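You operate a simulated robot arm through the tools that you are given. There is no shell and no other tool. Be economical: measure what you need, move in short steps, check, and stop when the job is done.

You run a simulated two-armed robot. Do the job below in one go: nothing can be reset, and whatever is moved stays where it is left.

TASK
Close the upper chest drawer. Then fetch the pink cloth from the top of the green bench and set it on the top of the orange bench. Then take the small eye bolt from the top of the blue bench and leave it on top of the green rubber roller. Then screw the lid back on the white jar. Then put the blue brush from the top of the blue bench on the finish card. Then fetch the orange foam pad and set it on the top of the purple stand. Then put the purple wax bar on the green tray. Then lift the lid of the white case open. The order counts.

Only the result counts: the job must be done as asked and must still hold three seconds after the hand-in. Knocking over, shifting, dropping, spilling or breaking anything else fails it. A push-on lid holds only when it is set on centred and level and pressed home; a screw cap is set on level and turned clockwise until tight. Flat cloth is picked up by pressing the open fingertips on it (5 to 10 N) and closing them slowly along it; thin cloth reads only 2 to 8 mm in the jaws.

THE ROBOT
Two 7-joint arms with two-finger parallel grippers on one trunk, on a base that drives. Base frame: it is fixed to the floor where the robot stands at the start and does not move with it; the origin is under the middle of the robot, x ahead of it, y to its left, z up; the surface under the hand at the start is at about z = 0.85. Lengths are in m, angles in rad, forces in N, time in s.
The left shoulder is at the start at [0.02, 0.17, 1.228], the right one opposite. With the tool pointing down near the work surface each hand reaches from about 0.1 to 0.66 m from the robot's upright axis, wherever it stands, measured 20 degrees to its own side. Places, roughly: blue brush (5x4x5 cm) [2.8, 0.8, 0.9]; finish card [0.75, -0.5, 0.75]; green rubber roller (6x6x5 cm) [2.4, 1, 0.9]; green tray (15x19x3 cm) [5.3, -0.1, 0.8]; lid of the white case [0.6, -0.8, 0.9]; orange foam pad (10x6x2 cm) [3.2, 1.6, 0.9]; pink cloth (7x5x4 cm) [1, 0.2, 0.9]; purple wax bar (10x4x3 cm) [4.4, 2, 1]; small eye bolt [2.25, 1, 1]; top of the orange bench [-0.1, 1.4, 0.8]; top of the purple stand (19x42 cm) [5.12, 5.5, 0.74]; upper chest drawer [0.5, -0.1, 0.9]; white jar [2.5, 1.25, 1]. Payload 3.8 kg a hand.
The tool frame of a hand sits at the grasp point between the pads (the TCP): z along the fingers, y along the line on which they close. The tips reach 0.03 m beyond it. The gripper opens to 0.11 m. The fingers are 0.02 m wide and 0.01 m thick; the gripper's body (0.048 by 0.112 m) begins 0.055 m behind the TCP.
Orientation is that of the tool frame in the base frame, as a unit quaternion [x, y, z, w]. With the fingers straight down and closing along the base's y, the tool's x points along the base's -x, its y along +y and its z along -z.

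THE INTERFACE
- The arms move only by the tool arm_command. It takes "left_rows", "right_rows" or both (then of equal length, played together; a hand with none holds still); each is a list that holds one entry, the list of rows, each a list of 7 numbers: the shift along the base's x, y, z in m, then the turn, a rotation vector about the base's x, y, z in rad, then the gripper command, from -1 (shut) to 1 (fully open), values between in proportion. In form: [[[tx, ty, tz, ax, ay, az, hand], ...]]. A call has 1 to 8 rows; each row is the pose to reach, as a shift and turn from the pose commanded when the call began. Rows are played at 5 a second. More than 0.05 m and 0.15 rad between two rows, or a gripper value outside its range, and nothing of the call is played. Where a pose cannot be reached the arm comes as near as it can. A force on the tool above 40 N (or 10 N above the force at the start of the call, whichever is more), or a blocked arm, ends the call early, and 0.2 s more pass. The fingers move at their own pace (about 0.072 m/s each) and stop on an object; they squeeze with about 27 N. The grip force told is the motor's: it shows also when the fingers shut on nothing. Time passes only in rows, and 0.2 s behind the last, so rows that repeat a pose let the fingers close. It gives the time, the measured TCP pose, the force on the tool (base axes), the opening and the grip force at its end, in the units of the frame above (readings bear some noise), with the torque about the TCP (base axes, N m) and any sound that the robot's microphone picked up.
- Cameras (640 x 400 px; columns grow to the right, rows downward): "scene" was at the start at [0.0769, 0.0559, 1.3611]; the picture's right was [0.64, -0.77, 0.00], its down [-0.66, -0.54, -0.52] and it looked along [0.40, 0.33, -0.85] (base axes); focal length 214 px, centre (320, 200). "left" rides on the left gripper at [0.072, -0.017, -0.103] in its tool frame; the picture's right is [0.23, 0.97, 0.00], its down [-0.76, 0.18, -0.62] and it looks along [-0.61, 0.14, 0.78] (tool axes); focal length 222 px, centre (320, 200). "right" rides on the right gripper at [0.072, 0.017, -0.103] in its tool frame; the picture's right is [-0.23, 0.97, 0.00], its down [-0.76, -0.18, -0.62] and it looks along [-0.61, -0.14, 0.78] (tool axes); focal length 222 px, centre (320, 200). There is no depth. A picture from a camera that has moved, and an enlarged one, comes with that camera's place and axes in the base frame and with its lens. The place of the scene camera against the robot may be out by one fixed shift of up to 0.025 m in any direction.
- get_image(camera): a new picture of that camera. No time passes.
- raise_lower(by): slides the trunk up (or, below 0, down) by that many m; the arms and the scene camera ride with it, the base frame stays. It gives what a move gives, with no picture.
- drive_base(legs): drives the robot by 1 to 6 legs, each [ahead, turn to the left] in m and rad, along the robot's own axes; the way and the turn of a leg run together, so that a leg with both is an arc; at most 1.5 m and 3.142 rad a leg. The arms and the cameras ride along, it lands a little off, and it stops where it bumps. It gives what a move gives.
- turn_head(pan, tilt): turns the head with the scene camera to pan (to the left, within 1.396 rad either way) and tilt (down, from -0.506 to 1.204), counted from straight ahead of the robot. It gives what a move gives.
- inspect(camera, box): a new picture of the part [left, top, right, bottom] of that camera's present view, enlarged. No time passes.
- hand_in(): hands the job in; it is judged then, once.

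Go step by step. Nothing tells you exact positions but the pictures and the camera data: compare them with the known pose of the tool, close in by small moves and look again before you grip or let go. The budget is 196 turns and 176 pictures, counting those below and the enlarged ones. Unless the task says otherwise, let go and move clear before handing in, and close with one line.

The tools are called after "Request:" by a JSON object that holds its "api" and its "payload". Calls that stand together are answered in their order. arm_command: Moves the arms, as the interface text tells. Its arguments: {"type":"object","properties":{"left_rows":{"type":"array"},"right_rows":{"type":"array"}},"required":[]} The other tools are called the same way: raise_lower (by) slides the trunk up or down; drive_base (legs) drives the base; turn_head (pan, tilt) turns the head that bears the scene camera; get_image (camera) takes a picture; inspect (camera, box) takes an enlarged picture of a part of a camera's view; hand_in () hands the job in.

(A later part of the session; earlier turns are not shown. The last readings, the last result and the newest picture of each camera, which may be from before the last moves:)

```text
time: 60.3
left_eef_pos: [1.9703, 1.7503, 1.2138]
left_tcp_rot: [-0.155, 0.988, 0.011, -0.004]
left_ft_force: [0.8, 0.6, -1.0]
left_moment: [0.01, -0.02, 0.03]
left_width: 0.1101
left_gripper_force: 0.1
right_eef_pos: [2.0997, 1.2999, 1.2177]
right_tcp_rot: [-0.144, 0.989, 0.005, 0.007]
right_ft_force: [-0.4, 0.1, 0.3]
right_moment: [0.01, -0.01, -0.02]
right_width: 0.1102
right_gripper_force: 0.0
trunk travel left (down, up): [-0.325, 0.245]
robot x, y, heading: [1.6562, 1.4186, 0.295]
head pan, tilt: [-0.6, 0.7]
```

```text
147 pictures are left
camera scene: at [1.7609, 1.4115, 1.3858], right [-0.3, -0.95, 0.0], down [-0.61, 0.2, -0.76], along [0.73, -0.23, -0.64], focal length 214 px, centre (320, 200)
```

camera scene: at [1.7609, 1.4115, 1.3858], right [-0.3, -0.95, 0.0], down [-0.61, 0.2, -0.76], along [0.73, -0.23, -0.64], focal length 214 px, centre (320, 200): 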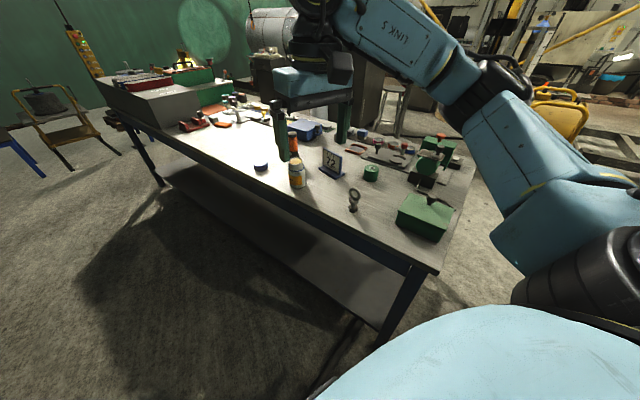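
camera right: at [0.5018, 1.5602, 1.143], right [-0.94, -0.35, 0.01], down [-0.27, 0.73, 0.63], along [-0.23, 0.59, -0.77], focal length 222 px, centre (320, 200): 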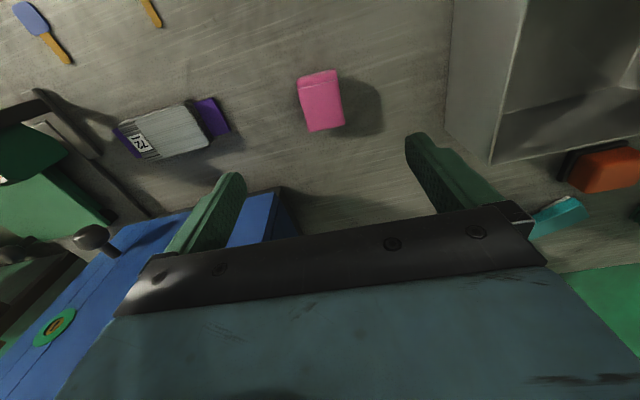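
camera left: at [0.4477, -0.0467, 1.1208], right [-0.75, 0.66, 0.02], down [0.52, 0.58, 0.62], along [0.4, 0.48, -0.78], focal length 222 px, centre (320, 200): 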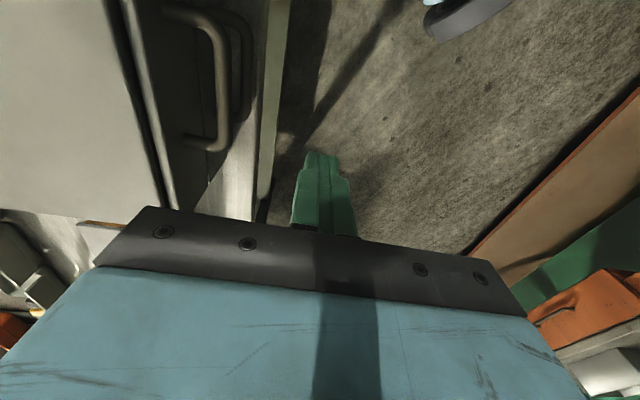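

I see the eye bolt standing near the bench's left corner, roller just behind, jar and lids nearby. I drive to face the bench from that side.

Request:
{"api": "drive_base", "payload": {"legs": [[0, -0.07], [0.36, 0], [0, -1.177]]}}

Request:
{"api": "turn_head", "payload": {"pan": 0.0, "tilt": 0.9}}

Request:
{"api": "get_image", "payload": {"camera": "scene"}}

Request:
{"api": "get_image", "payload": {"camera": "right"}}

```text
time: 66.0
left_eef_pos: [2.4143, 1.2977, 1.213]
left_tcp_rot: [0.456, 0.89, 0.01, 0.003]
left_ft_force: [0.0, -0.1, 0.4]
left_moment: [-0.01, -0.01, 0.01]
left_width: 0.11
left_gripper_force: 0.0
right_eef_pos: [2.0245, 1.0372, 1.2171]
right_tcp_rot: [0.466, 0.885, -0.002, 0.007]
right_ft_force: [0.3, 0.2, 0.0]
right_moment: [0.02, 0.01, -0.02]
right_width: 0.1098
right_gripper_force: 0.1
trunk travel left (down, up): [-0.325, 0.245]
robot x, y, heading: [2.0045, 1.4975, -0.968]
head pan, tilt: [-0.6, 0.7]
```

```text
time: 67.0
left_eef_pos: [2.4144, 1.2985, 1.2136]
left_tcp_rot: [0.456, 0.89, 0.01, 0.003]
left_ft_force: [0.7, -0.1, 0.3]
left_moment: [-0.04, 0.02, 0.0]
left_width: 0.11
left_gripper_force: 0.1
right_eef_pos: [2.0249, 1.0376, 1.2159]
right_tcp_rot: [0.466, 0.885, -0.001, 0.007]
right_ft_force: [-0.4, -0.3, -0.2]
right_moment: [0.03, -0.01, -0.02]
right_width: 0.11
right_gripper_force: 0.2
trunk travel left (down, up): [-0.325, 0.245]
robot x, y, heading: [2.0063, 1.4983, -0.971]
head pan, tilt: [0.0, 0.901]
```

```text
146 pictures are left
camera scene: at [2.0617, 1.4285, 1.3696], right [-0.83, -0.56, 0.0], down [-0.44, 0.65, -0.62], along [0.35, -0.51, -0.78], focal length 214 px, centre (320, 200)
```

scene: 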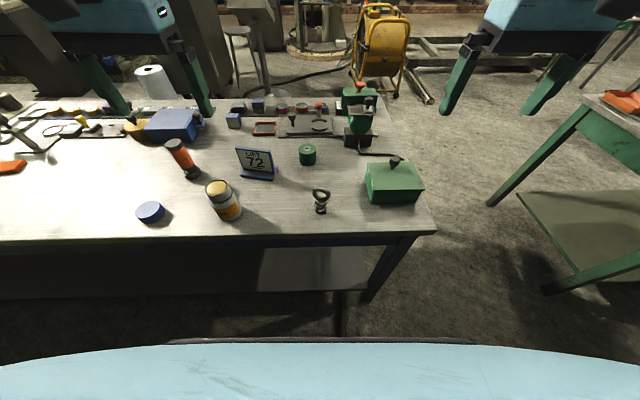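

```text
145 pictures are left
camera right: at [1.9975, 1.1085, 1.3199], right [0.93, 0.36, 0.01], down [0.28, -0.72, 0.63], along [0.24, -0.59, -0.77], focal length 222 px, centre (320, 200)
```

right: 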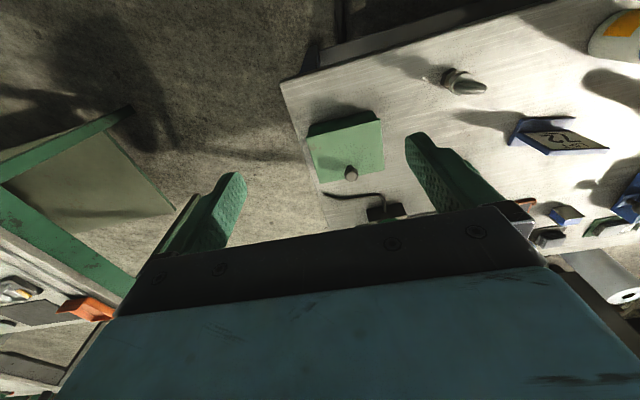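

Request:
{"api": "inspect", "payload": {"camera": "scene", "box": [120, 70, 440, 240]}}

Request:
{"api": "inspect", "payload": {"camera": "scene", "box": [260, 130, 360, 230]}}

```text
2.00 times, centred on (280, 155) of scene
camera zoom: at [2.0617, 1.4285, 1.3696], right [-0.83, -0.56, 0.0], down [-0.44, 0.65, -0.62], along [0.35, -0.51, -0.78], focal length 429 px, centre (400, 290)
```

zoom: 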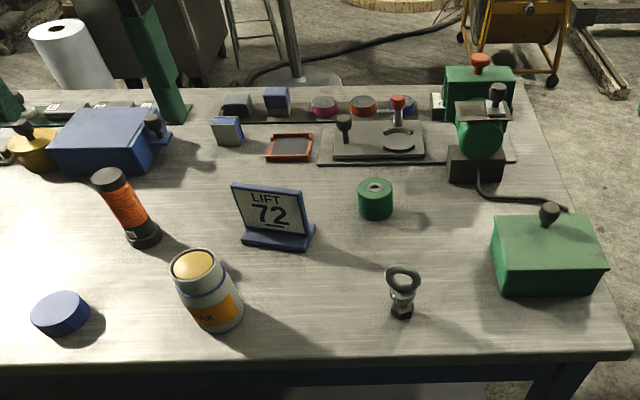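

```text
4.00 times, centred on (310, 180) of scene
camera zoom: at [2.0617, 1.4285, 1.3696], right [-0.83, -0.56, 0.0], down [-0.44, 0.65, -0.62], along [0.35, -0.51, -0.78], focal length 858 px, centre (360, 280)
```

zoom: 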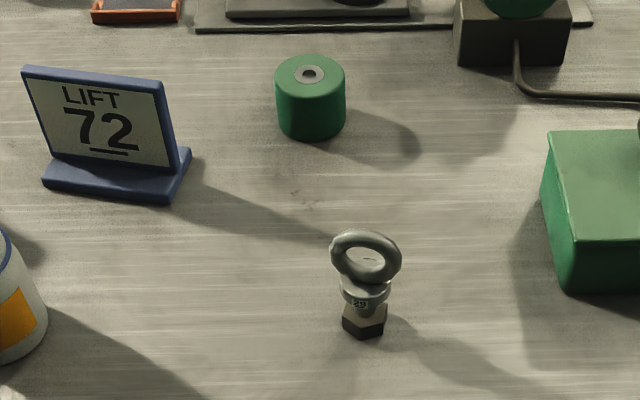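

The bolt stands near (2.26, 1.125) and the roller is near (2.42, 0.96), slightly far. I move 5 cm closer and turn a bit left so both fall in the right hand's range.

Request:
{"api": "drive_base", "payload": {"legs": [[0.05, 0], [0, 0.33]]}}

Request:
{"api": "get_image", "payload": {"camera": "right"}}

```text
time: 69.0
left_eef_pos: [2.4853, 1.4038, 1.2125]
left_tcp_rot: [0.301, 0.954, 0.01, 0.001]
left_ft_force: [-0.3, 0.0, -0.2]
left_moment: [-0.03, 0.01, -0.01]
left_width: 0.1101
left_gripper_force: 0.1
right_eef_pos: [2.2043, 1.0295, 1.2167]
right_tcp_rot: [0.311, 0.95, 0.0, 0.007]
right_ft_force: [-0.1, 0.7, 0.1]
right_moment: [0.02, 0.04, 0.03]
right_width: 0.1099
right_gripper_force: 0.1
trunk travel left (down, up): [-0.325, 0.245]
robot x, y, heading: [2.0347, 1.4564, -0.638]
head pan, tilt: [0.0, 0.901]
```

```text
142 pictures are left
camera right: at [2.1547, 1.0874, 1.3201], right [0.76, 0.65, 0.01], down [0.5, -0.59, 0.63], along [0.42, -0.48, -0.77], focal length 222 px, centre (320, 200)
```

right: 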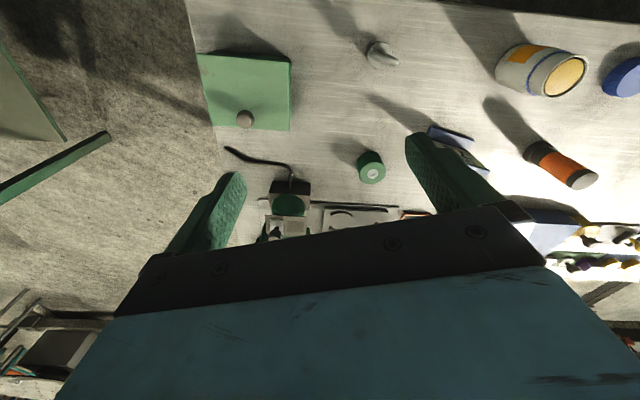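

The bolt is at about (2.25, 1.12), about 9–10 cm tall. I bring the right hand over it for a close view of the ring.

Request:
{"api": "arm_command", "payload": {"right_rows": [[[0.012, 0.035, -0.01, 0, 0, 0, 1], [0.024, 0.065, -0.04, 0, 0, 0, 1], [0.046, 0.09, -0.075, 0, 0, 0, 1], [0.046, 0.09, -0.12, 0, 0, 0, 1]]]}}

Request:
{"api": "get_image", "payload": {"camera": "right"}}

Request:
{"api": "inspect", "payload": {"camera": "scene", "box": [320, 120, 480, 220]}}

```text
time: 70.0
left_eef_pos: [2.4847, 1.4022, 1.2133]
left_tcp_rot: [0.301, 0.954, 0.01, 0.001]
left_ft_force: [0.3, -0.5, -0.4]
left_moment: [0.02, 0.01, 0.0]
left_width: 0.1098
left_gripper_force: 0.1
right_eef_pos: [2.2495, 1.1194, 1.0967]
right_tcp_rot: [0.311, 0.95, 0.0, 0.008]
right_ft_force: [-0.2, 0.3, -0.4]
right_moment: [0.03, -0.02, -0.01]
right_width: 0.1101
right_gripper_force: 0.0
trunk travel left (down, up): [-0.325, 0.245]
robot x, y, heading: [2.0273, 1.4557, -0.634]
head pan, tilt: [0.0, 0.901]
```

```text
141 pictures are left
camera right: at [2.1991, 1.1766, 1.1991], right [0.76, 0.65, 0.01], down [0.5, -0.59, 0.63], along [0.42, -0.48, -0.77], focal length 222 px, centre (320, 200)
```

right: 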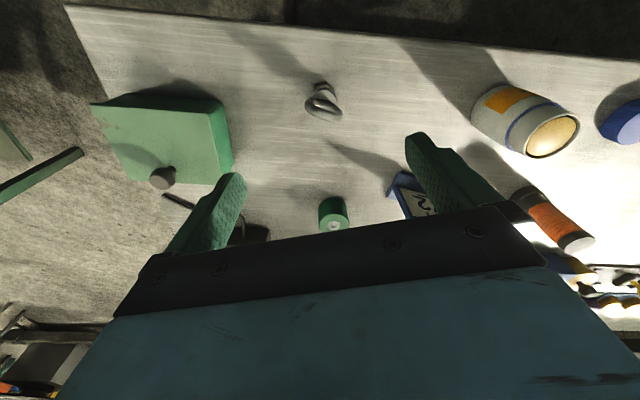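

```text
4.00 times, centred on (400, 170) of scene
camera zoom: at [2.1123, 1.409, 1.3696], right [-0.59, -0.81, 0.0], down [-0.63, 0.46, -0.62], along [0.5, -0.37, -0.78], focal length 858 px, centre (0, 320)
```

zoom: 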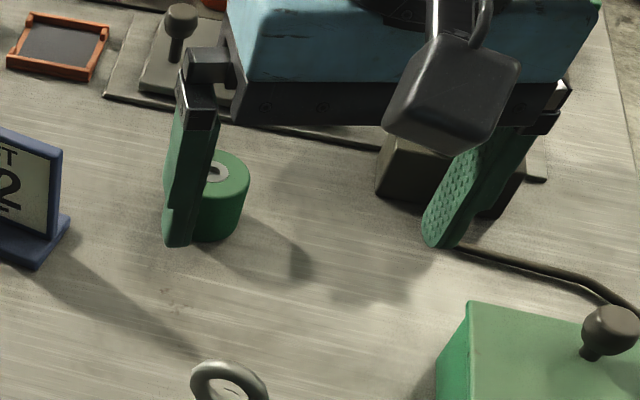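

Request:
{"api": "inspect", "payload": {"camera": "right", "box": [280, 60, 370, 140]}}

```text
5.00 times, centred on (325, 100) of right
camera zoom: at [2.1991, 1.1766, 1.1991], right [0.76, 0.65, 0.01], down [0.5, -0.59, 0.63], along [0.42, -0.48, -0.77], focal length 1111 px, centre (295, 700)
```

zoom: 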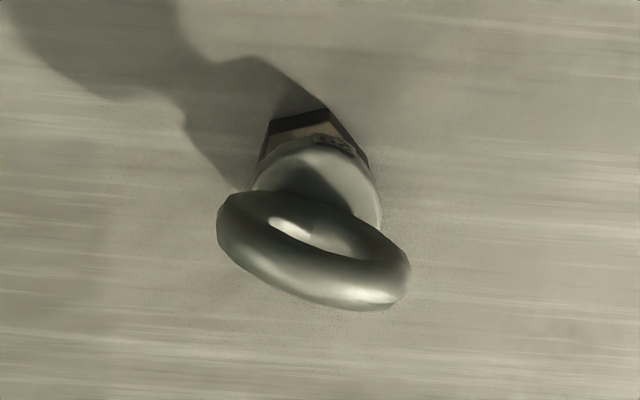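

The ring stands upright, its plane along about 13° in base; I turn the hand +0.87 rad so the fingers close across the ring's thickness and lower a bit.

Request:
{"api": "arm_command", "payload": {"right_rows": [[[0, 0, -0.01, 0, 0, 0.145, 1], [0, 0, -0.02, 0, 0, 0.29, 0.8], [0, 0, -0.03, 0, 0, 0.435, 0.6], [0, 0, -0.04, 0, 0, 0.58, 0.5], [0, 0, -0.05, 0, 0, 0.725, 0.4], [0, 0, -0.06, 0, 0, 0.87, 0.4]]]}}

Request:
{"api": "get_image", "payload": {"camera": "right"}}

```text
time: 71.4
left_eef_pos: [2.4836, 1.403, 1.2133]
left_tcp_rot: [0.301, 0.954, 0.011, 0.002]
left_ft_force: [0.4, 0.4, -0.1]
left_moment: [0.01, -0.02, -0.01]
left_width: 0.1099
left_gripper_force: 0.0
right_eef_pos: [2.2502, 1.1196, 1.0353]
right_tcp_rot: [-0.12, 0.993, 0.003, 0.007]
right_ft_force: [-0.6, 0.2, -0.1]
right_moment: [0.02, -0.01, -0.01]
right_width: 0.077
right_gripper_force: 0.0
trunk travel left (down, up): [-0.325, 0.245]
robot x, y, heading: [2.0346, 1.4552, -0.637]
head pan, tilt: [0.0, 0.901]
```

```text
138 pictures are left
camera right: at [2.1746, 1.1191, 1.1396], right [-0.01, 1.0, 0.01], down [0.77, 0.0, 0.63], along [0.63, 0.01, -0.77], focal length 222 px, centre (320, 200)
```

right: 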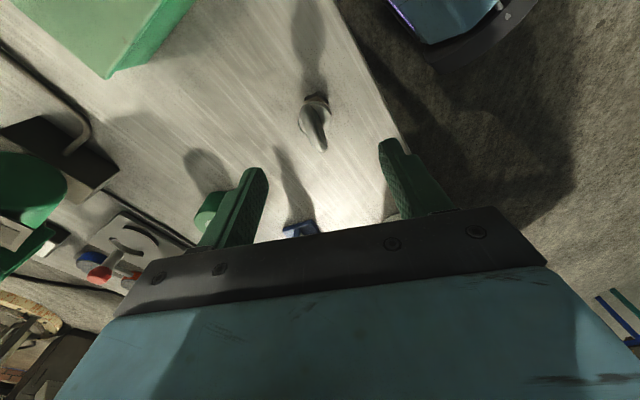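

Request:
{"api": "inspect", "payload": {"camera": "right", "box": [270, 80, 370, 180]}}

```text
4.00 times, centred on (320, 130) of right
camera zoom: at [2.1746, 1.1191, 1.1396], right [-0.01, 1.0, 0.01], down [0.77, 0.0, 0.63], along [0.63, 0.01, -0.77], focal length 888 px, centre (320, 480)
```

zoom: 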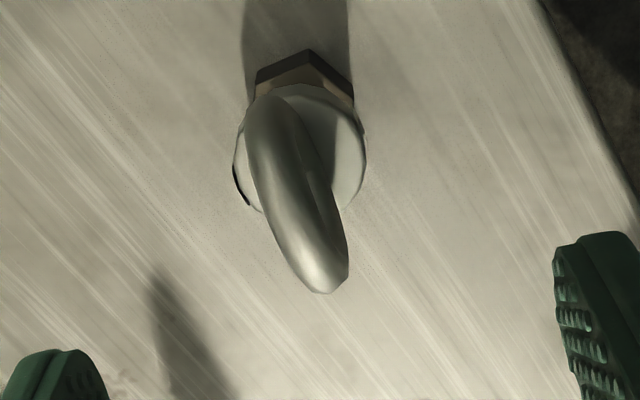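

The ring axis is at about (2.2535, 1.117), ring dir ~20°. I fine-align and descend so the fingers straddle the ring above the collar, then look.

Request:
{"api": "arm_command", "payload": {"right_rows": [[[0.0035, -0.0025, -0.02, 0, 0, 0.1, 0.2], [0.0035, -0.0025, -0.045, 0, 0, 0.1, 0.1], [0.0035, -0.0025, -0.065, 0, 0, 0.1, 0], [0.0035, -0.0025, -0.077, 0, 0, 0.1, 0]]]}}

Request:
{"api": "get_image", "payload": {"camera": "right"}}

Request:
{"api": "inspect", "payload": {"camera": "scene", "box": [320, 160, 440, 260]}}

```text
time: 72.4
left_eef_pos: [2.485, 1.4029, 1.2132]
left_tcp_rot: [0.301, 0.954, 0.01, 0.002]
left_ft_force: [-0.4, 0.2, -0.2]
left_moment: [0.0, 0.02, -0.01]
left_width: 0.1098
left_gripper_force: 0.0
right_eef_pos: [2.252, 1.1203, 0.9589]
right_tcp_rot: [-0.168, 0.986, 0.004, 0.007]
right_ft_force: [-0.1, -0.6, 0.3]
right_moment: [0.03, 0.02, 0.0]
right_width: 0.0553
right_gripper_force: 0.1
trunk travel left (down, up): [-0.325, 0.245]
robot x, y, heading: [2.0322, 1.4557, -0.634]
head pan, tilt: [0.0, 0.901]
```

```text
136 pictures are left
camera right: at [2.1764, 1.1106, 1.0622], right [-0.11, 0.99, 0.01], down [0.77, 0.08, 0.63], along [0.63, 0.07, -0.77], focal length 222 px, centre (320, 200)
```

right: 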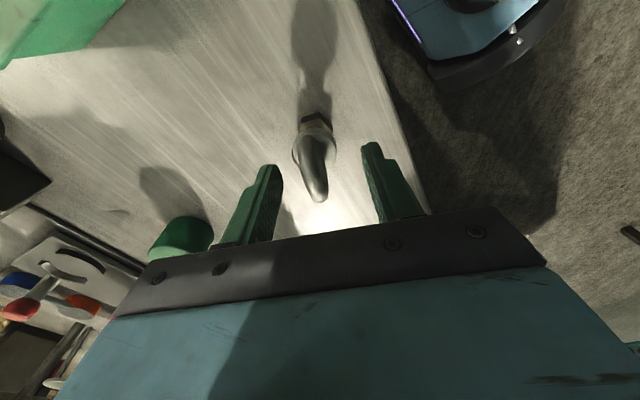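

```text
4.00 times, centred on (380, 210) of scene
camera zoom: at [2.1131, 1.4099, 1.3696], right [-0.59, -0.81, 0.0], down [-0.63, 0.46, -0.62], along [0.5, -0.37, -0.78], focal length 858 px, centre (80, 160)
```

zoom: 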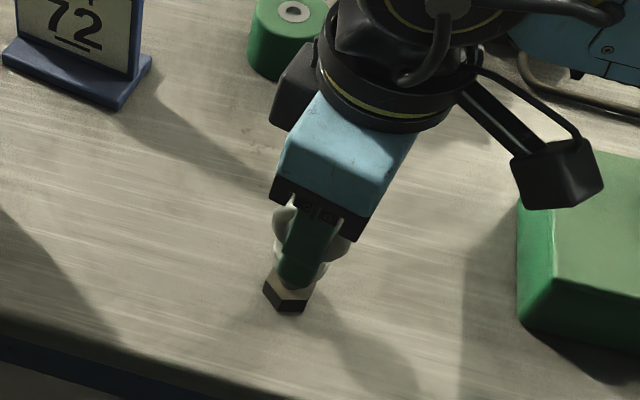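

The ring is between the fingers, about 5 mm off-centre. I shift by that and close.

Request:
{"api": "arm_command", "payload": {"right_rows": [[[0.0017, -0.0047, 0, 0, 0, 0, 0], [0.0017, -0.0047, 0, 0, 0, 0, -0.4], [0.0017, -0.0047, 0, 0, 0, 0, -0.7], [0.0017, -0.0047, 0, 0, 0, 0, -1], [0.0017, -0.0047, 0, 0, 0, 0, -1], [0.0017, -0.0047, 0, 0, 0, 0, -1]]]}}

Request:
{"api": "get_image", "payload": {"camera": "right"}}

```text
time: 73.8
left_eef_pos: [2.4834, 1.4031, 1.2128]
left_tcp_rot: [0.301, 0.954, 0.01, 0.001]
left_ft_force: [0.3, 0.0, 0.4]
left_moment: [0.01, -0.03, 0.01]
left_width: 0.1098
left_gripper_force: 0.1
right_eef_pos: [2.2531, 1.1141, 0.9595]
right_tcp_rot: [-0.168, 0.986, 0.004, 0.006]
right_ft_force: [-0.4, 0.5, -0.3]
right_moment: [-0.03, 0.01, 0.0]
right_width: 0.0137
right_gripper_force: 26.8
trunk travel left (down, up): [-0.325, 0.245]
robot x, y, heading: [2.0325, 1.4546, -0.635]
head pan, tilt: [0.0, 0.901]
```

```text
134 pictures are left
camera right: at [2.1789, 1.1057, 1.063], right [-0.11, 0.99, 0.01], down [0.77, 0.08, 0.63], along [0.63, 0.07, -0.77], focal length 222 px, centre (320, 200)
```

right: 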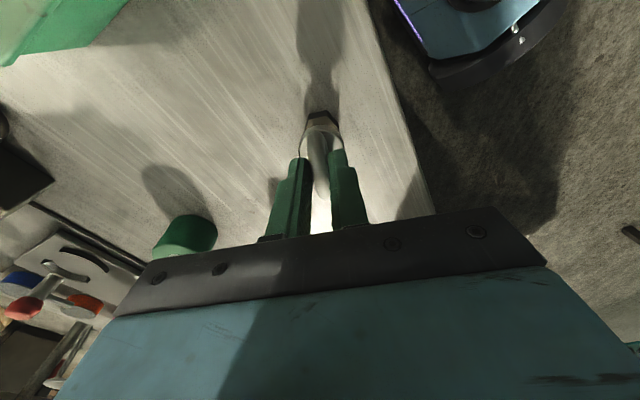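

Bolt gripped by the ring (13.7 mm). I lift it and carry it above the roller at (2.421, 0.960).

Request:
{"api": "arm_command", "payload": {"right_rows": [[[0, 0, 0.03, 0, 0, 0, -1], [0, 0, 0.07, 0, 0, 0, -1], [0, 0, 0.11, 0, 0, 0, -1], [0.034, -0.031, 0.12, 0, 0, 0, -1], [0.068, -0.062, 0.12, 0, 0, 0, -1], [0.102, -0.093, 0.12, 0, 0, 0, -1], [0.136, -0.124, 0.12, 0, 0, 0, -1], [0.168, -0.154, 0.12, 0, 0, 0, -1]]]}}

Request:
{"api": "get_image", "payload": {"camera": "right"}}

Request:
{"api": "inspect", "payload": {"camera": "scene", "box": [300, 80, 460, 200]}}

```text
time: 75.6
left_eef_pos: [2.4853, 1.4028, 1.2132]
left_tcp_rot: [0.301, 0.953, 0.011, 0.002]
left_ft_force: [0.5, -0.1, 0.1]
left_moment: [-0.02, -0.02, 0.02]
left_width: 0.1102
left_gripper_force: 0.2
right_eef_pos: [2.3085, 1.0654, 1.0814]
right_tcp_rot: [-0.168, 0.986, 0.003, 0.006]
right_ft_force: [-0.2, -0.2, -1.8]
right_moment: [-0.01, 0.03, 0.01]
right_width: 0.0133
right_gripper_force: 27.2
right hand out of reach, approached as far as the arm can: row 5, 6, 7, 8
trunk travel left (down, up): [-0.325, 0.245]
robot x, y, heading: [2.0305, 1.4523, -0.632]
head pan, tilt: [0.0, 0.901]
```

```text
133 pictures are left
camera right: at [2.2333, 1.057, 1.1845], right [-0.11, 0.99, 0.01], down [0.77, 0.08, 0.63], along [0.63, 0.07, -0.77], focal length 222 px, centre (320, 200)
```

right: 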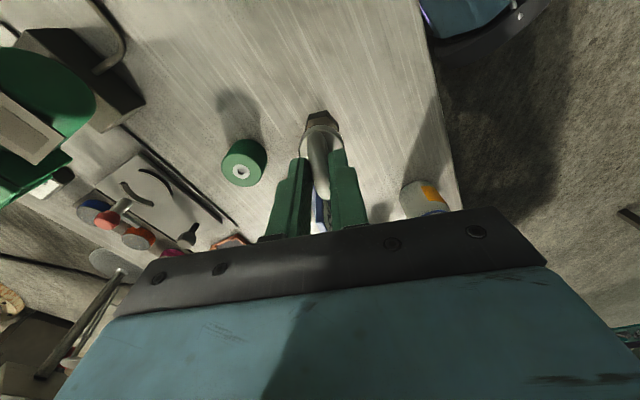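

```text
3.33 times, centred on (380, 140) of scene
camera zoom: at [2.1132, 1.4098, 1.3696], right [-0.59, -0.81, 0.0], down [-0.63, 0.46, -0.62], along [0.5, -0.37, -0.78], focal length 715 px, centre (120, 400)
```

zoom: 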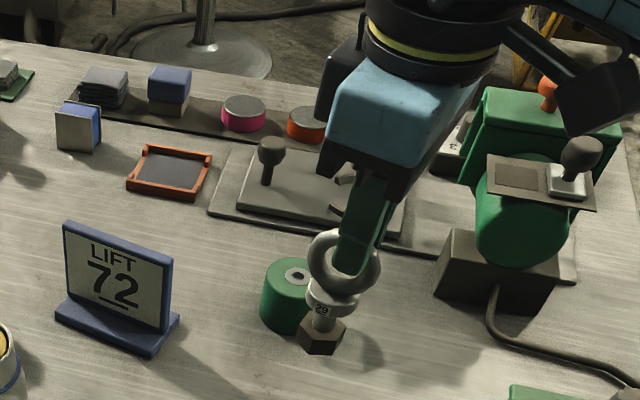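

The arm hits its reach limit with the hand turned that far. I rotate the hand back while holding the bolt and see how far it gets.

Request:
{"api": "arm_command", "payload": {"right_rows": [[[0, 0, 0, 0, 0, -0.13, -1], [0, 0, 0, 0, 0, -0.26, -1], [0, 0, 0, 0, 0, -0.39, -1], [0, 0, 0, 0, 0, -0.52, -1], [0, 0, 0, 0, 0, -0.65, -1], [0, 0, 0, 0, 0, -0.78, -1], [0, 0, 0, 0, 0, -0.9, -1]]]}}

```text
time: 77.2
left_eef_pos: [2.4855, 1.4035, 1.2138]
left_tcp_rot: [0.3, 0.954, 0.011, 0.001]
left_ft_force: [0.0, 0.1, 0.1]
left_moment: [0.01, -0.01, 0.0]
left_width: 0.1101
left_gripper_force: 0.1
right_eef_pos: [2.3019, 1.0738, 1.0845]
right_tcp_rot: [0.279, 0.96, 0.001, 0.008]
right_ft_force: [-0.7, -0.1, -2.3]
right_moment: [-0.05, -0.01, 0.01]
right_width: 0.0133
right_gripper_force: 27.6
trunk travel left (down, up): [-0.325, 0.245]
robot x, y, heading: [2.0325, 1.4551, -0.637]
head pan, tilt: [0.0, 0.901]
```

Now I move on toward the roller with the hand in its natural yaw.

Request:
{"api": "arm_command", "payload": {"right_rows": [[[0.03, -0.028, 0, 0, 0, 0, -1], [0.06, -0.057, 0, 0, 0, 0, -1], [0.09, -0.085, 0, 0, 0, 0, -1], [0.119, -0.114, 0, 0, 0, 0, -1]]]}}

Request:
{"api": "get_image", "payload": {"camera": "right"}}

```text
time: 78.2
left_eef_pos: [2.4852, 1.4031, 1.2117]
left_tcp_rot: [0.3, 0.954, 0.009, 0.002]
left_ft_force: [-0.7, 0.5, 0.5]
left_moment: [-0.05, 0.0, 0.0]
left_width: 0.11
left_gripper_force: 0.1
right_eef_pos: [2.4249, 0.9603, 1.0875]
right_tcp_rot: [0.277, 0.961, -0.001, 0.006]
right_ft_force: [0.2, 0.4, -1.1]
right_moment: [0.0, 0.01, 0.01]
right_width: 0.0134
right_gripper_force: 27.0
trunk travel left (down, up): [-0.325, 0.245]
robot x, y, heading: [2.0344, 1.4557, -0.636]
head pan, tilt: [0.0, 0.901]
```

```text
131 pictures are left
camera right: at [2.3703, 1.0146, 1.1909], right [0.71, 0.7, 0.01], down [0.54, -0.55, 0.63], along [0.45, -0.45, -0.77], focal length 222 px, centre (320, 200)
```

right: 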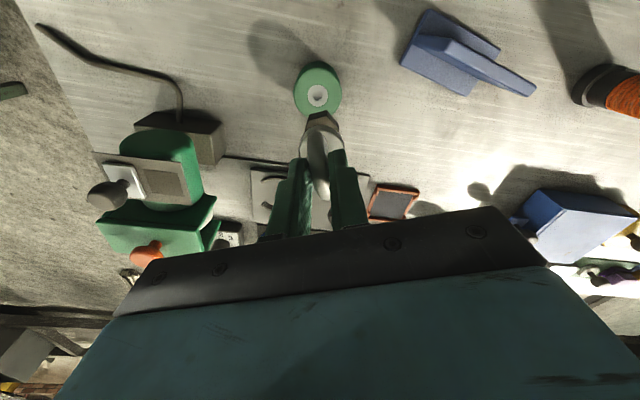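

The bolt hangs almost exactly over the roller at (2.4217, 0.9595). I shift 3 mm and lower to just above contact.

Request:
{"api": "arm_command", "payload": {"right_rows": [[[-0.003, -0.001, -0.02, 0, 0, 0, -1], [-0.003, -0.001, -0.045, 0, 0, 0, -1], [-0.003, -0.001, -0.06, 0, 0, 0, -1], [-0.003, -0.001, -0.068, 0, 0, 0, -1], [-0.003, -0.001, -0.072, 0, 0, 0, -1]]]}}

Request:
{"api": "get_image", "payload": {"camera": "right"}}

Request:
{"api": "inspect", "payload": {"camera": "scene", "box": [340, 110, 440, 190]}}

```text
time: 79.4
left_eef_pos: [2.4855, 1.4029, 1.2131]
left_tcp_rot: [0.3, 0.954, 0.01, 0.001]
left_ft_force: [0.2, -0.5, 0.1]
left_moment: [0.03, 0.0, -0.02]
left_width: 0.1102
left_gripper_force: 0.1
right_eef_pos: [2.4176, 0.9587, 1.0129]
right_tcp_rot: [0.278, 0.96, 0.0, 0.009]
right_ft_force: [0.1, 1.4, -2.1]
right_moment: [0.0, 0.03, 0.03]
right_width: 0.0135
right_gripper_force: 26.7
trunk travel left (down, up): [-0.325, 0.245]
robot x, y, heading: [2.0353, 1.4531, -0.632]
head pan, tilt: [0.0, 0.901]
```

```text
130 pictures are left
camera right: at [2.3643, 1.0125, 1.1168], right [0.71, 0.7, 0.01], down [0.54, -0.55, 0.63], along [0.45, -0.45, -0.77], focal length 222 px, centre (320, 200)
```

right: 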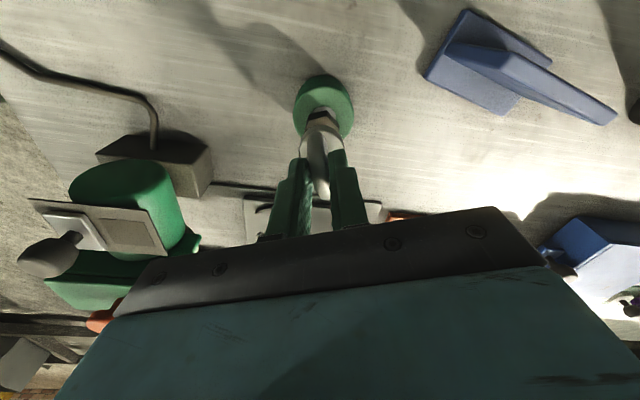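

```text
5.00 times, centred on (390, 150) of scene
camera zoom: at [2.1133, 1.4098, 1.3696], right [-0.59, -0.81, 0.0], down [-0.63, 0.46, -0.62], along [0.5, -0.37, -0.78], focal length 1072 px, centre (-30, 450)
```

zoom: 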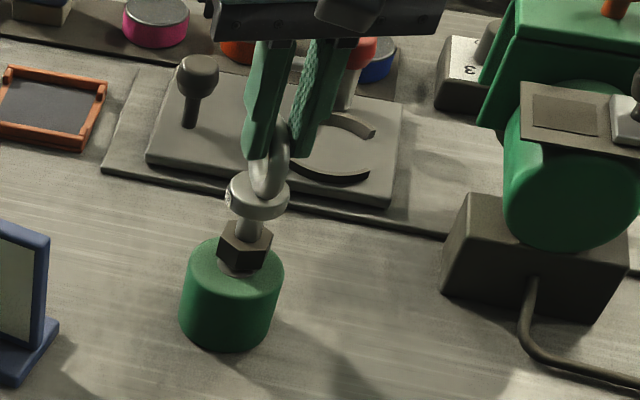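

The nut is just above the roller top, about 4 mm off-centre toward me. I correct by +4 mm x and lower to contact.

Request:
{"api": "arm_command", "payload": {"right_rows": [[[0.004, 0, 0, 0, 0, 0, -1], [0.004, 0, -0.003, 0, 0, 0, -1], [0.004, 0, -0.005, 0, 0, 0, -1], [0.004, 0, -0.006, 0, 0, 0, -1]]]}}

Request:
{"api": "inspect", "payload": {"camera": "scene", "box": [340, 110, 440, 190]}}

```text
time: 80.4
left_eef_pos: [2.4849, 1.4032, 1.2129]
left_tcp_rot: [0.3, 0.954, 0.01, 0.003]
left_ft_force: [-0.2, 0.2, 0.0]
left_moment: [-0.03, -0.06, 0.02]
left_width: 0.1098
left_gripper_force: 0.1
right_eef_pos: [2.4216, 0.9585, 1.01]
right_tcp_rot: [0.278, 0.961, 0.0, 0.009]
right_ft_force: [-0.1, -2.1, 6.7]
right_moment: [-0.24, 0.09, 0.03]
right_width: 0.0135
right_gripper_force: 27.0
trunk travel left (down, up): [-0.325, 0.245]
robot x, y, heading: [2.0305, 1.4576, -0.634]
head pan, tilt: [0.0, 0.901]
```

```text
5.00 times, centred on (390, 150) of scene
camera zoom: at [2.1127, 1.4102, 1.3698], right [-0.59, -0.81, 0.0], down [-0.63, 0.46, -0.62], along [0.5, -0.37, -0.78], focal length 1072 px, centre (-30, 450)
```

zoom: 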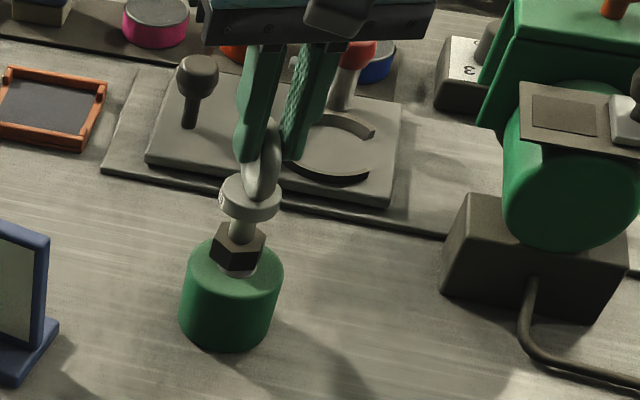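

Contact at about 7 N with the bolt centred on the roller. I open and rise straight up.

Request:
{"api": "arm_command", "payload": {"right_rows": [[[0, 0, 0.0, 0, 0, 0, -0.85], [0, 0, 0.0, 0, 0, 0, -0.6], [0, 0, 0.0, 0, 0, 0, -0.4], [0, 0, 0.0, 0, 0, 0, -0.4], [0, 0, 0.03, 0, 0, 0, -0.4], [0, 0, 0.07, 0, 0, 0, -0.4], [0, 0, 0.115, 0, 0, 0, -0.4], [0, 0, 0.16, 0, 0, 0, 0]]]}}

Request:
{"api": "inspect", "payload": {"camera": "scene", "box": [340, 110, 440, 190]}}

```text
time: 82.2
left_eef_pos: [2.4859, 1.4044, 1.2131]
left_tcp_rot: [0.299, 0.954, 0.009, 0.002]
left_ft_force: [-1.1, -0.2, 0.0]
left_moment: [0.01, 0.01, -0.02]
left_width: 0.11
left_gripper_force: 0.2
right_eef_pos: [2.4257, 0.9594, 1.1675]
right_tcp_rot: [0.278, 0.961, 0.001, 0.007]
right_ft_force: [-0.3, 0.5, 0.1]
right_moment: [0.0, 0.01, -0.02]
right_width: 0.0549
right_gripper_force: 0.1
trunk travel left (down, up): [-0.325, 0.245]
robot x, y, heading: [2.0346, 1.457, -0.636]
head pan, tilt: [0.0, 0.901]
```

```text
5.00 times, centred on (390, 150) of scene
camera zoom: at [2.1133, 1.4108, 1.3697], right [-0.59, -0.81, 0.0], down [-0.63, 0.46, -0.62], along [0.5, -0.37, -0.78], focal length 1072 px, centre (-30, 450)
```

zoom: 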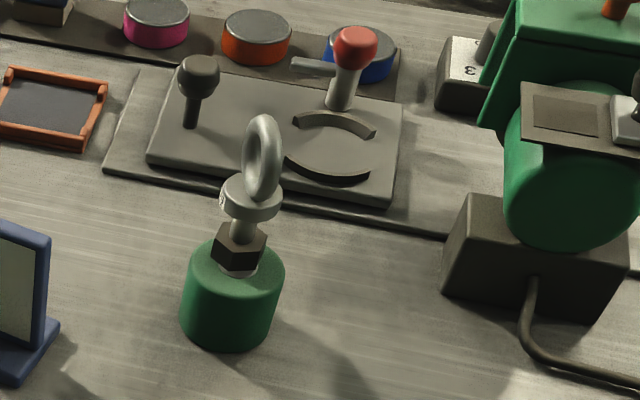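

The eye bolt stands on the roller. Next the jar: I retract the right hand and shift the robot 0.2 m along the bench so jar and blue lid suit the left hand.

Request:
{"api": "arm_command", "payload": {"right_rows": [[[0, 0, 0.03, 0, 0, 0, 0.5], [-0.03, 0.022, 0.05, 0, 0, 0, 1], [-0.067, 0.05, 0.05, 0, 0, 0, 1], [-0.105, 0.078, 0.05, 0, 0, 0, 1], [-0.145, 0.107, 0.05, 0, 0, 0, 1], [-0.185, 0.137, 0.05, 0, 0, 0, 1]]]}}

Request:
{"api": "drive_base", "payload": {"legs": [[0, 1.256], [0.2, 0], [0, -1.57]]}}

Request:
{"api": "get_image", "payload": {"camera": "left"}}

Request:
{"api": "get_image", "payload": {"camera": "scene"}}

```text
time: 83.6
left_eef_pos: [2.4849, 1.4035, 1.2128]
left_tcp_rot: [0.301, 0.954, 0.01, 0.002]
left_ft_force: [0.3, 0.4, -0.4]
left_moment: [0.0, 0.01, 0.01]
left_width: 0.1099
left_gripper_force: 0.1
right_eef_pos: [2.2366, 1.0974, 1.2141]
right_tcp_rot: [0.279, 0.96, 0.001, 0.008]
right_ft_force: [-0.8, 0.5, -0.2]
right_moment: [0.01, 0.01, -0.01]
right_width: 0.1099
right_gripper_force: 0.1
trunk travel left (down, up): [-0.325, 0.245]
robot x, y, heading: [2.0355, 1.4558, -0.634]
head pan, tilt: [0.0, 0.901]
```

```text
time: 92.2
left_eef_pos: [2.6118, 1.3794, 1.2141]
left_tcp_rot: [0.451, 0.893, 0.009, 0.003]
left_ft_force: [0.0, -0.3, 0.5]
left_moment: [-0.02, 0.02, -0.03]
left_width: 0.1102
left_gripper_force: 0.0
right_eef_pos: [2.2791, 1.168, 1.2133]
right_tcp_rot: [0.43, 0.903, -0.001, 0.008]
right_ft_force: [-0.8, 0.4, 0.1]
right_moment: [-0.02, 0.0, -0.02]
right_width: 0.1101
right_gripper_force: 0.1
trunk travel left (down, up): [-0.325, 0.245]
robot x, y, heading: [2.1982, 1.5721, -0.956]
head pan, tilt: [0.0, 0.901]
```

```text
126 pictures are left
camera left: at [2.5527, 1.4255, 1.3158], right [0.65, 0.76, 0.02], down [0.59, -0.52, 0.62], along [0.49, -0.39, -0.78], focal length 222 px, centre (320, 200)
```

left: 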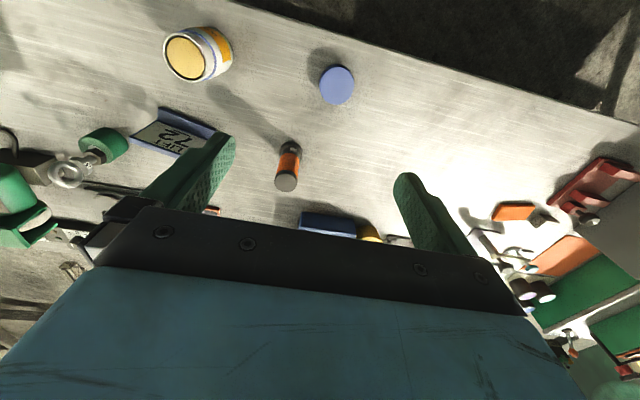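

```text
125 pictures are left
camera scene: at [2.2578, 1.5059, 1.3696], right [-0.82, -0.57, 0.0], down [-0.45, 0.64, -0.62], along [0.36, -0.51, -0.78], focal length 214 px, centre (320, 200)
```

scene: 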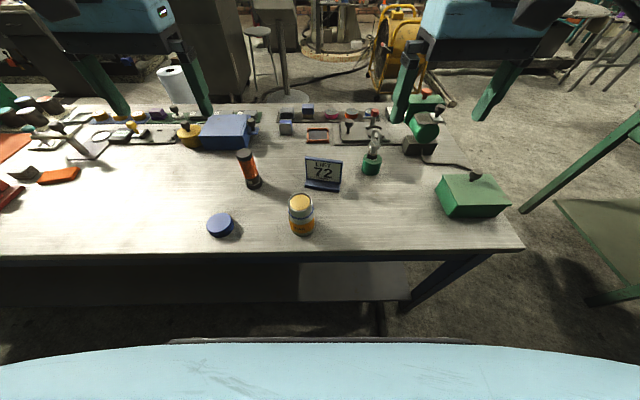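

Lid near (2.648, 1.40), jar near (2.466, 1.27). I bring the left hand over the blue lid for a closer look.

Request:
{"api": "arm_command", "payload": {"left_rows": [[[0.012, 0.007, -0.04, 0, 0, 0, 1], [0.024, 0.014, -0.085, 0, 0, 0, 1], [0.036, 0.02, -0.13, 0, 0, 0, 1], [0.036, 0.02, -0.175, 0, 0, 0, 1], [0.036, 0.02, -0.2, 0, 0, 0, 1]]]}}

Request:
{"api": "get_image", "payload": {"camera": "left"}}

Request:
{"api": "inspect", "payload": {"camera": "scene", "box": [200, 180, 340, 250]}}

```text
time: 93.4
left_eef_pos: [2.6489, 1.4013, 1.0139]
left_tcp_rot: [0.45, 0.893, 0.009, 0.004]
left_ft_force: [-0.8, 1.0, 0.9]
left_moment: [0.0, -0.01, -0.04]
left_width: 0.1101
left_gripper_force: 0.1
right_eef_pos: [2.2805, 1.1691, 1.2139]
right_tcp_rot: [0.429, 0.903, 0.0, 0.007]
right_ft_force: [0.5, -0.8, 0.2]
right_moment: [0.0, 0.01, -0.02]
right_width: 0.1101
right_gripper_force: 0.1
trunk travel left (down, up): [-0.325, 0.245]
robot x, y, heading: [2.1973, 1.5714, -0.956]
head pan, tilt: [0.0, 0.901]
```

```text
124 pictures are left
camera left: at [2.5902, 1.4467, 1.1169], right [0.65, 0.76, 0.02], down [0.59, -0.52, 0.63], along [0.49, -0.39, -0.78], focal length 222 px, centre (320, 200)
```

left: 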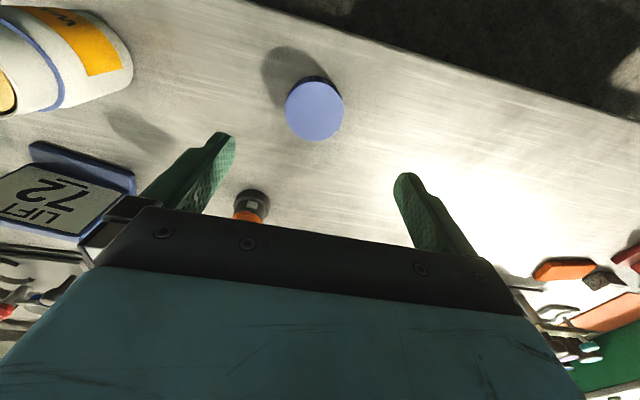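

```text
4.57 times, centred on (270, 215) of scene
camera zoom: at [2.2581, 1.5061, 1.3696], right [-0.82, -0.57, 0.0], down [-0.45, 0.64, -0.62], along [0.36, -0.51, -0.78], focal length 980 px, centre (549, 131)
```

zoom: 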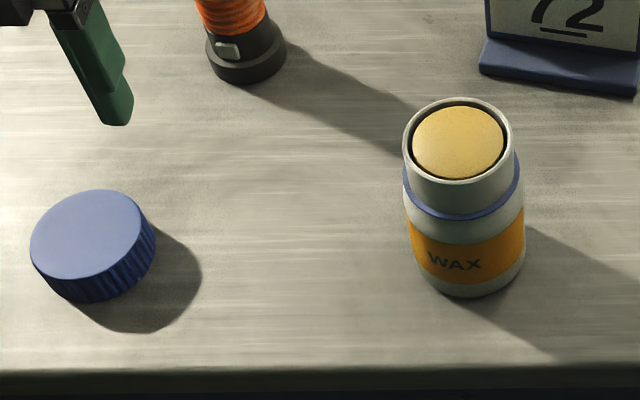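

The knurled blue lid is at (2.6455, 1.400), top near z 0.875. I go down and grip it with the tips a few mm off the bench.

Request:
{"api": "arm_command", "payload": {"left_rows": [[[-0.0035, -0.0015, -0.04, 0, 0, 0, 1], [-0.0035, -0.0015, -0.08, 0, 0, 0, 1], [-0.0035, -0.0015, -0.11, 0, 0, 0, 1], [-0.0035, -0.0015, -0.127, 0, 0, 0, 0.7], [-0.0035, -0.0015, -0.127, 0, 0, 0, 0.3], [-0.0035, -0.0015, -0.127, 0, 0, 0, 0], [-0.0035, -0.0015, -0.127, 0, 0, 0, -0.3], [-0.0035, -0.0015, -0.127, 0, 0, 0, -0.3]]]}}

Request:
{"api": "get_image", "payload": {"camera": "left"}}

```text
time: 95.2
left_eef_pos: [2.6445, 1.3972, 0.885]
left_tcp_rot: [0.451, 0.893, 0.01, 0.004]
left_ft_force: [0.4, -0.2, 0.0]
left_moment: [-0.02, 0.01, -0.03]
left_width: 0.0615
left_gripper_force: 27.0
right_eef_pos: [2.2791, 1.167, 1.2138]
right_tcp_rot: [0.43, 0.903, -0.001, 0.007]
right_ft_force: [0.2, 0.6, 0.4]
right_moment: [-0.01, 0.03, 0.02]
right_width: 0.1099
right_gripper_force: 0.1
trunk travel left (down, up): [-0.325, 0.245]
robot x, y, heading: [2.2023, 1.5731, -0.956]
head pan, tilt: [0.0, 0.901]
```

```text
122 pictures are left
camera left: at [2.586, 1.443, 0.9882], right [0.65, 0.76, 0.02], down [0.59, -0.52, 0.62], along [0.49, -0.39, -0.78], focal length 222 px, centre (320, 200)
```

left: 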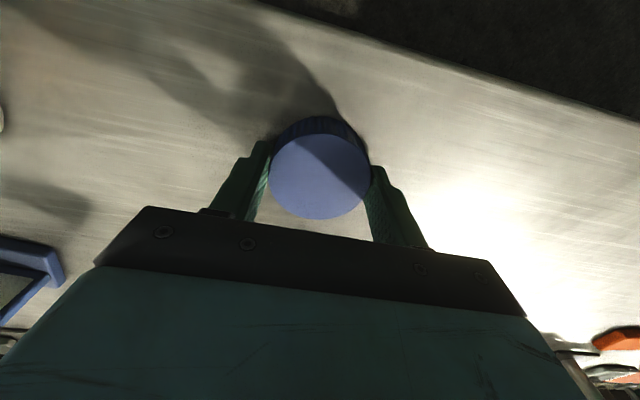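

Lid gripped (61.5 mm) and level. I lift it to clear height and use the right camera too, to fix the jar's position.

Request:
{"api": "arm_command", "payload": {"left_rows": [[[0, 0, 0.04, 0, 0, 0, -1], [0, 0, 0.08, 0, 0, 0, -1], [0, 0, 0.125, 0, 0, 0, -1], [0, 0, 0.17, 0, 0, 0, -1], [-0.03, -0.02, 0.17, 0, 0, 0, -1], [-0.07, -0.04, 0.17, 0, 0, 0, -1]]]}}

Request:
{"api": "get_image", "payload": {"camera": "left"}}

Request:
{"api": "get_image", "payload": {"camera": "right"}}

```text
time: 96.6
left_eef_pos: [2.5713, 1.3583, 1.0539]
left_tcp_rot: [0.45, 0.893, 0.01, 0.004]
left_ft_force: [-0.3, -0.7, -0.1]
left_moment: [0.02, -0.01, 0.0]
left_width: 0.0617
left_gripper_force: 27.3
right_eef_pos: [2.2788, 1.1687, 1.2143]
right_tcp_rot: [0.431, 0.902, -0.001, 0.009]
right_ft_force: [-0.9, 0.0, 0.0]
right_moment: [0.02, -0.04, -0.03]
right_width: 0.1102
right_gripper_force: 0.0
trunk travel left (down, up): [-0.325, 0.245]
robot x, y, heading: [2.1953, 1.5717, -0.961]
head pan, tilt: [0.0, 0.901]
```

```text
121 pictures are left
camera left: at [2.5125, 1.4043, 1.1567], right [0.65, 0.76, 0.02], down [0.59, -0.52, 0.62], along [0.49, -0.39, -0.78], focal length 222 px, centre (320, 200)
```

left: 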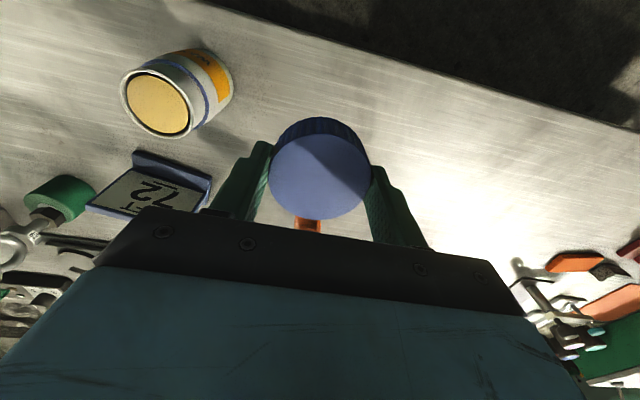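

```text
120 pictures are left
camera right: at [2.2456, 1.236, 1.3167], right [0.9, 0.44, 0.01], down [0.33, -0.7, 0.63], along [0.28, -0.57, -0.77], focal length 222 px, centre (320, 200)
```

right: 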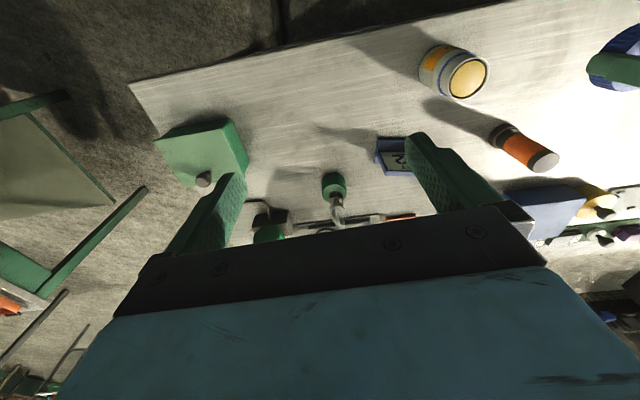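

Request:
{"api": "inspect", "payload": {"camera": "left", "box": [100, 40, 250, 150]}}

Request:
{"api": "inspect", "payload": {"camera": "right", "box": [400, 30, 500, 110]}}

```text
3.64 times, centred on (175, 95) of left
camera zoom: at [2.5125, 1.4043, 1.1567], right [0.65, 0.76, 0.02], down [0.59, -0.52, 0.62], along [0.49, -0.39, -0.78], focal length 808 px, centre (847, 582)
```

zoom: 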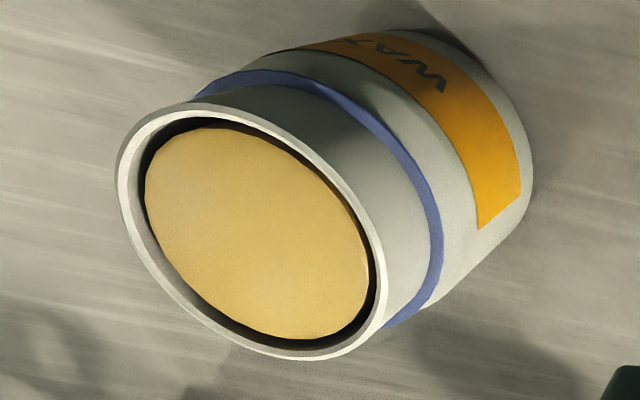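

```text
5.00 times, centred on (450, 70) of right
camera zoom: at [2.2456, 1.236, 1.3167], right [0.9, 0.44, 0.01], down [0.33, -0.7, 0.63], along [0.28, -0.57, -0.77], focal length 1111 px, centre (-330, 850)
```

zoom: 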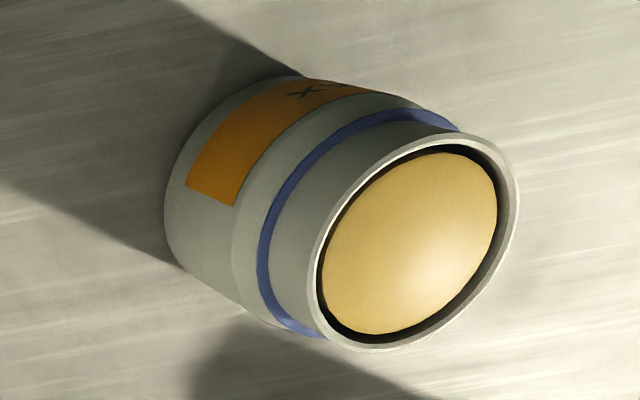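

Triangulated jar rim: (2.469, 1.271), top z ≈ 0.963. I move the lid above it, turning the hand +0.75 rad in advance to leave room for screwing clockwise.

Request:
{"api": "arm_command", "payload": {"left_rows": [[[-0.026, -0.022, 0, 0, 0, 0.15, -1], [-0.051, -0.044, 0, 0, 0, 0.3, -1], [-0.077, -0.065, 0, 0, 0, 0.45, -1], [-0.1023, -0.0871, 0, 0, 0, 0.6, -1], [-0.1023, -0.0871, 0, 0, 0, 0.75, -1]]]}}

Request:
{"api": "inspect", "payload": {"camera": "right", "box": [380, 10, 540, 130]}}

Request:
{"api": "inspect", "payload": {"camera": "scene", "box": [240, 150, 360, 250]}}

```text
time: 97.8
left_eef_pos: [2.4707, 1.2706, 1.0536]
left_tcp_rot: [0.092, 0.996, 0.011, 0.0]
left_ft_force: [0.0, 0.1, -0.1]
left_moment: [-0.01, 0.02, -0.01]
left_width: 0.0611
left_gripper_force: 27.3
right_eef_pos: [2.2799, 1.1691, 1.2139]
right_tcp_rot: [0.43, 0.903, -0.001, 0.007]
right_ft_force: [-0.1, -0.8, 0.2]
right_moment: [0.0, 0.0, 0.05]
right_width: 0.11
right_gripper_force: 0.1
trunk travel left (down, up): [-0.325, 0.245]
robot x, y, heading: [2.1987, 1.5737, -0.958]
head pan, tilt: [0.0, 0.901]
```

```text
3.33 times, centred on (460, 70) of right
camera zoom: at [2.2468, 1.2369, 1.3169], right [0.9, 0.44, 0.01], down [0.33, -0.7, 0.63], along [0.28, -0.57, -0.77], focal length 740 px, centre (-147, 633)
```

zoom: 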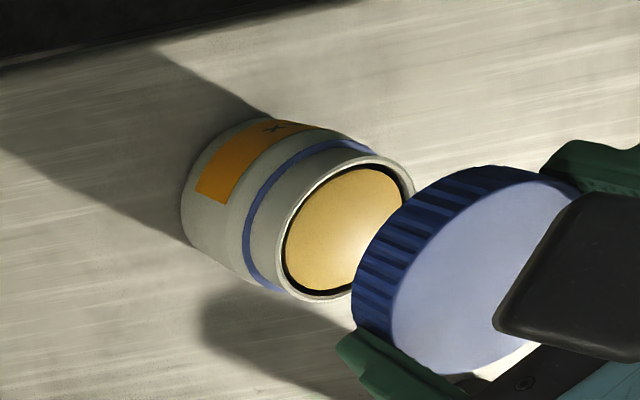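

```text
4.00 times, centred on (300, 200) of scene
camera zoom: at [2.2583, 1.5064, 1.3696], right [-0.82, -0.57, 0.0], down [-0.45, 0.64, -0.62], along [0.36, -0.51, -0.78], focal length 858 px, centre (400, 200)
```

zoom: 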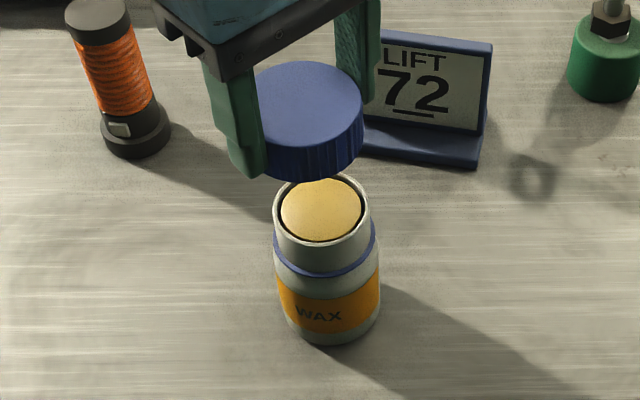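

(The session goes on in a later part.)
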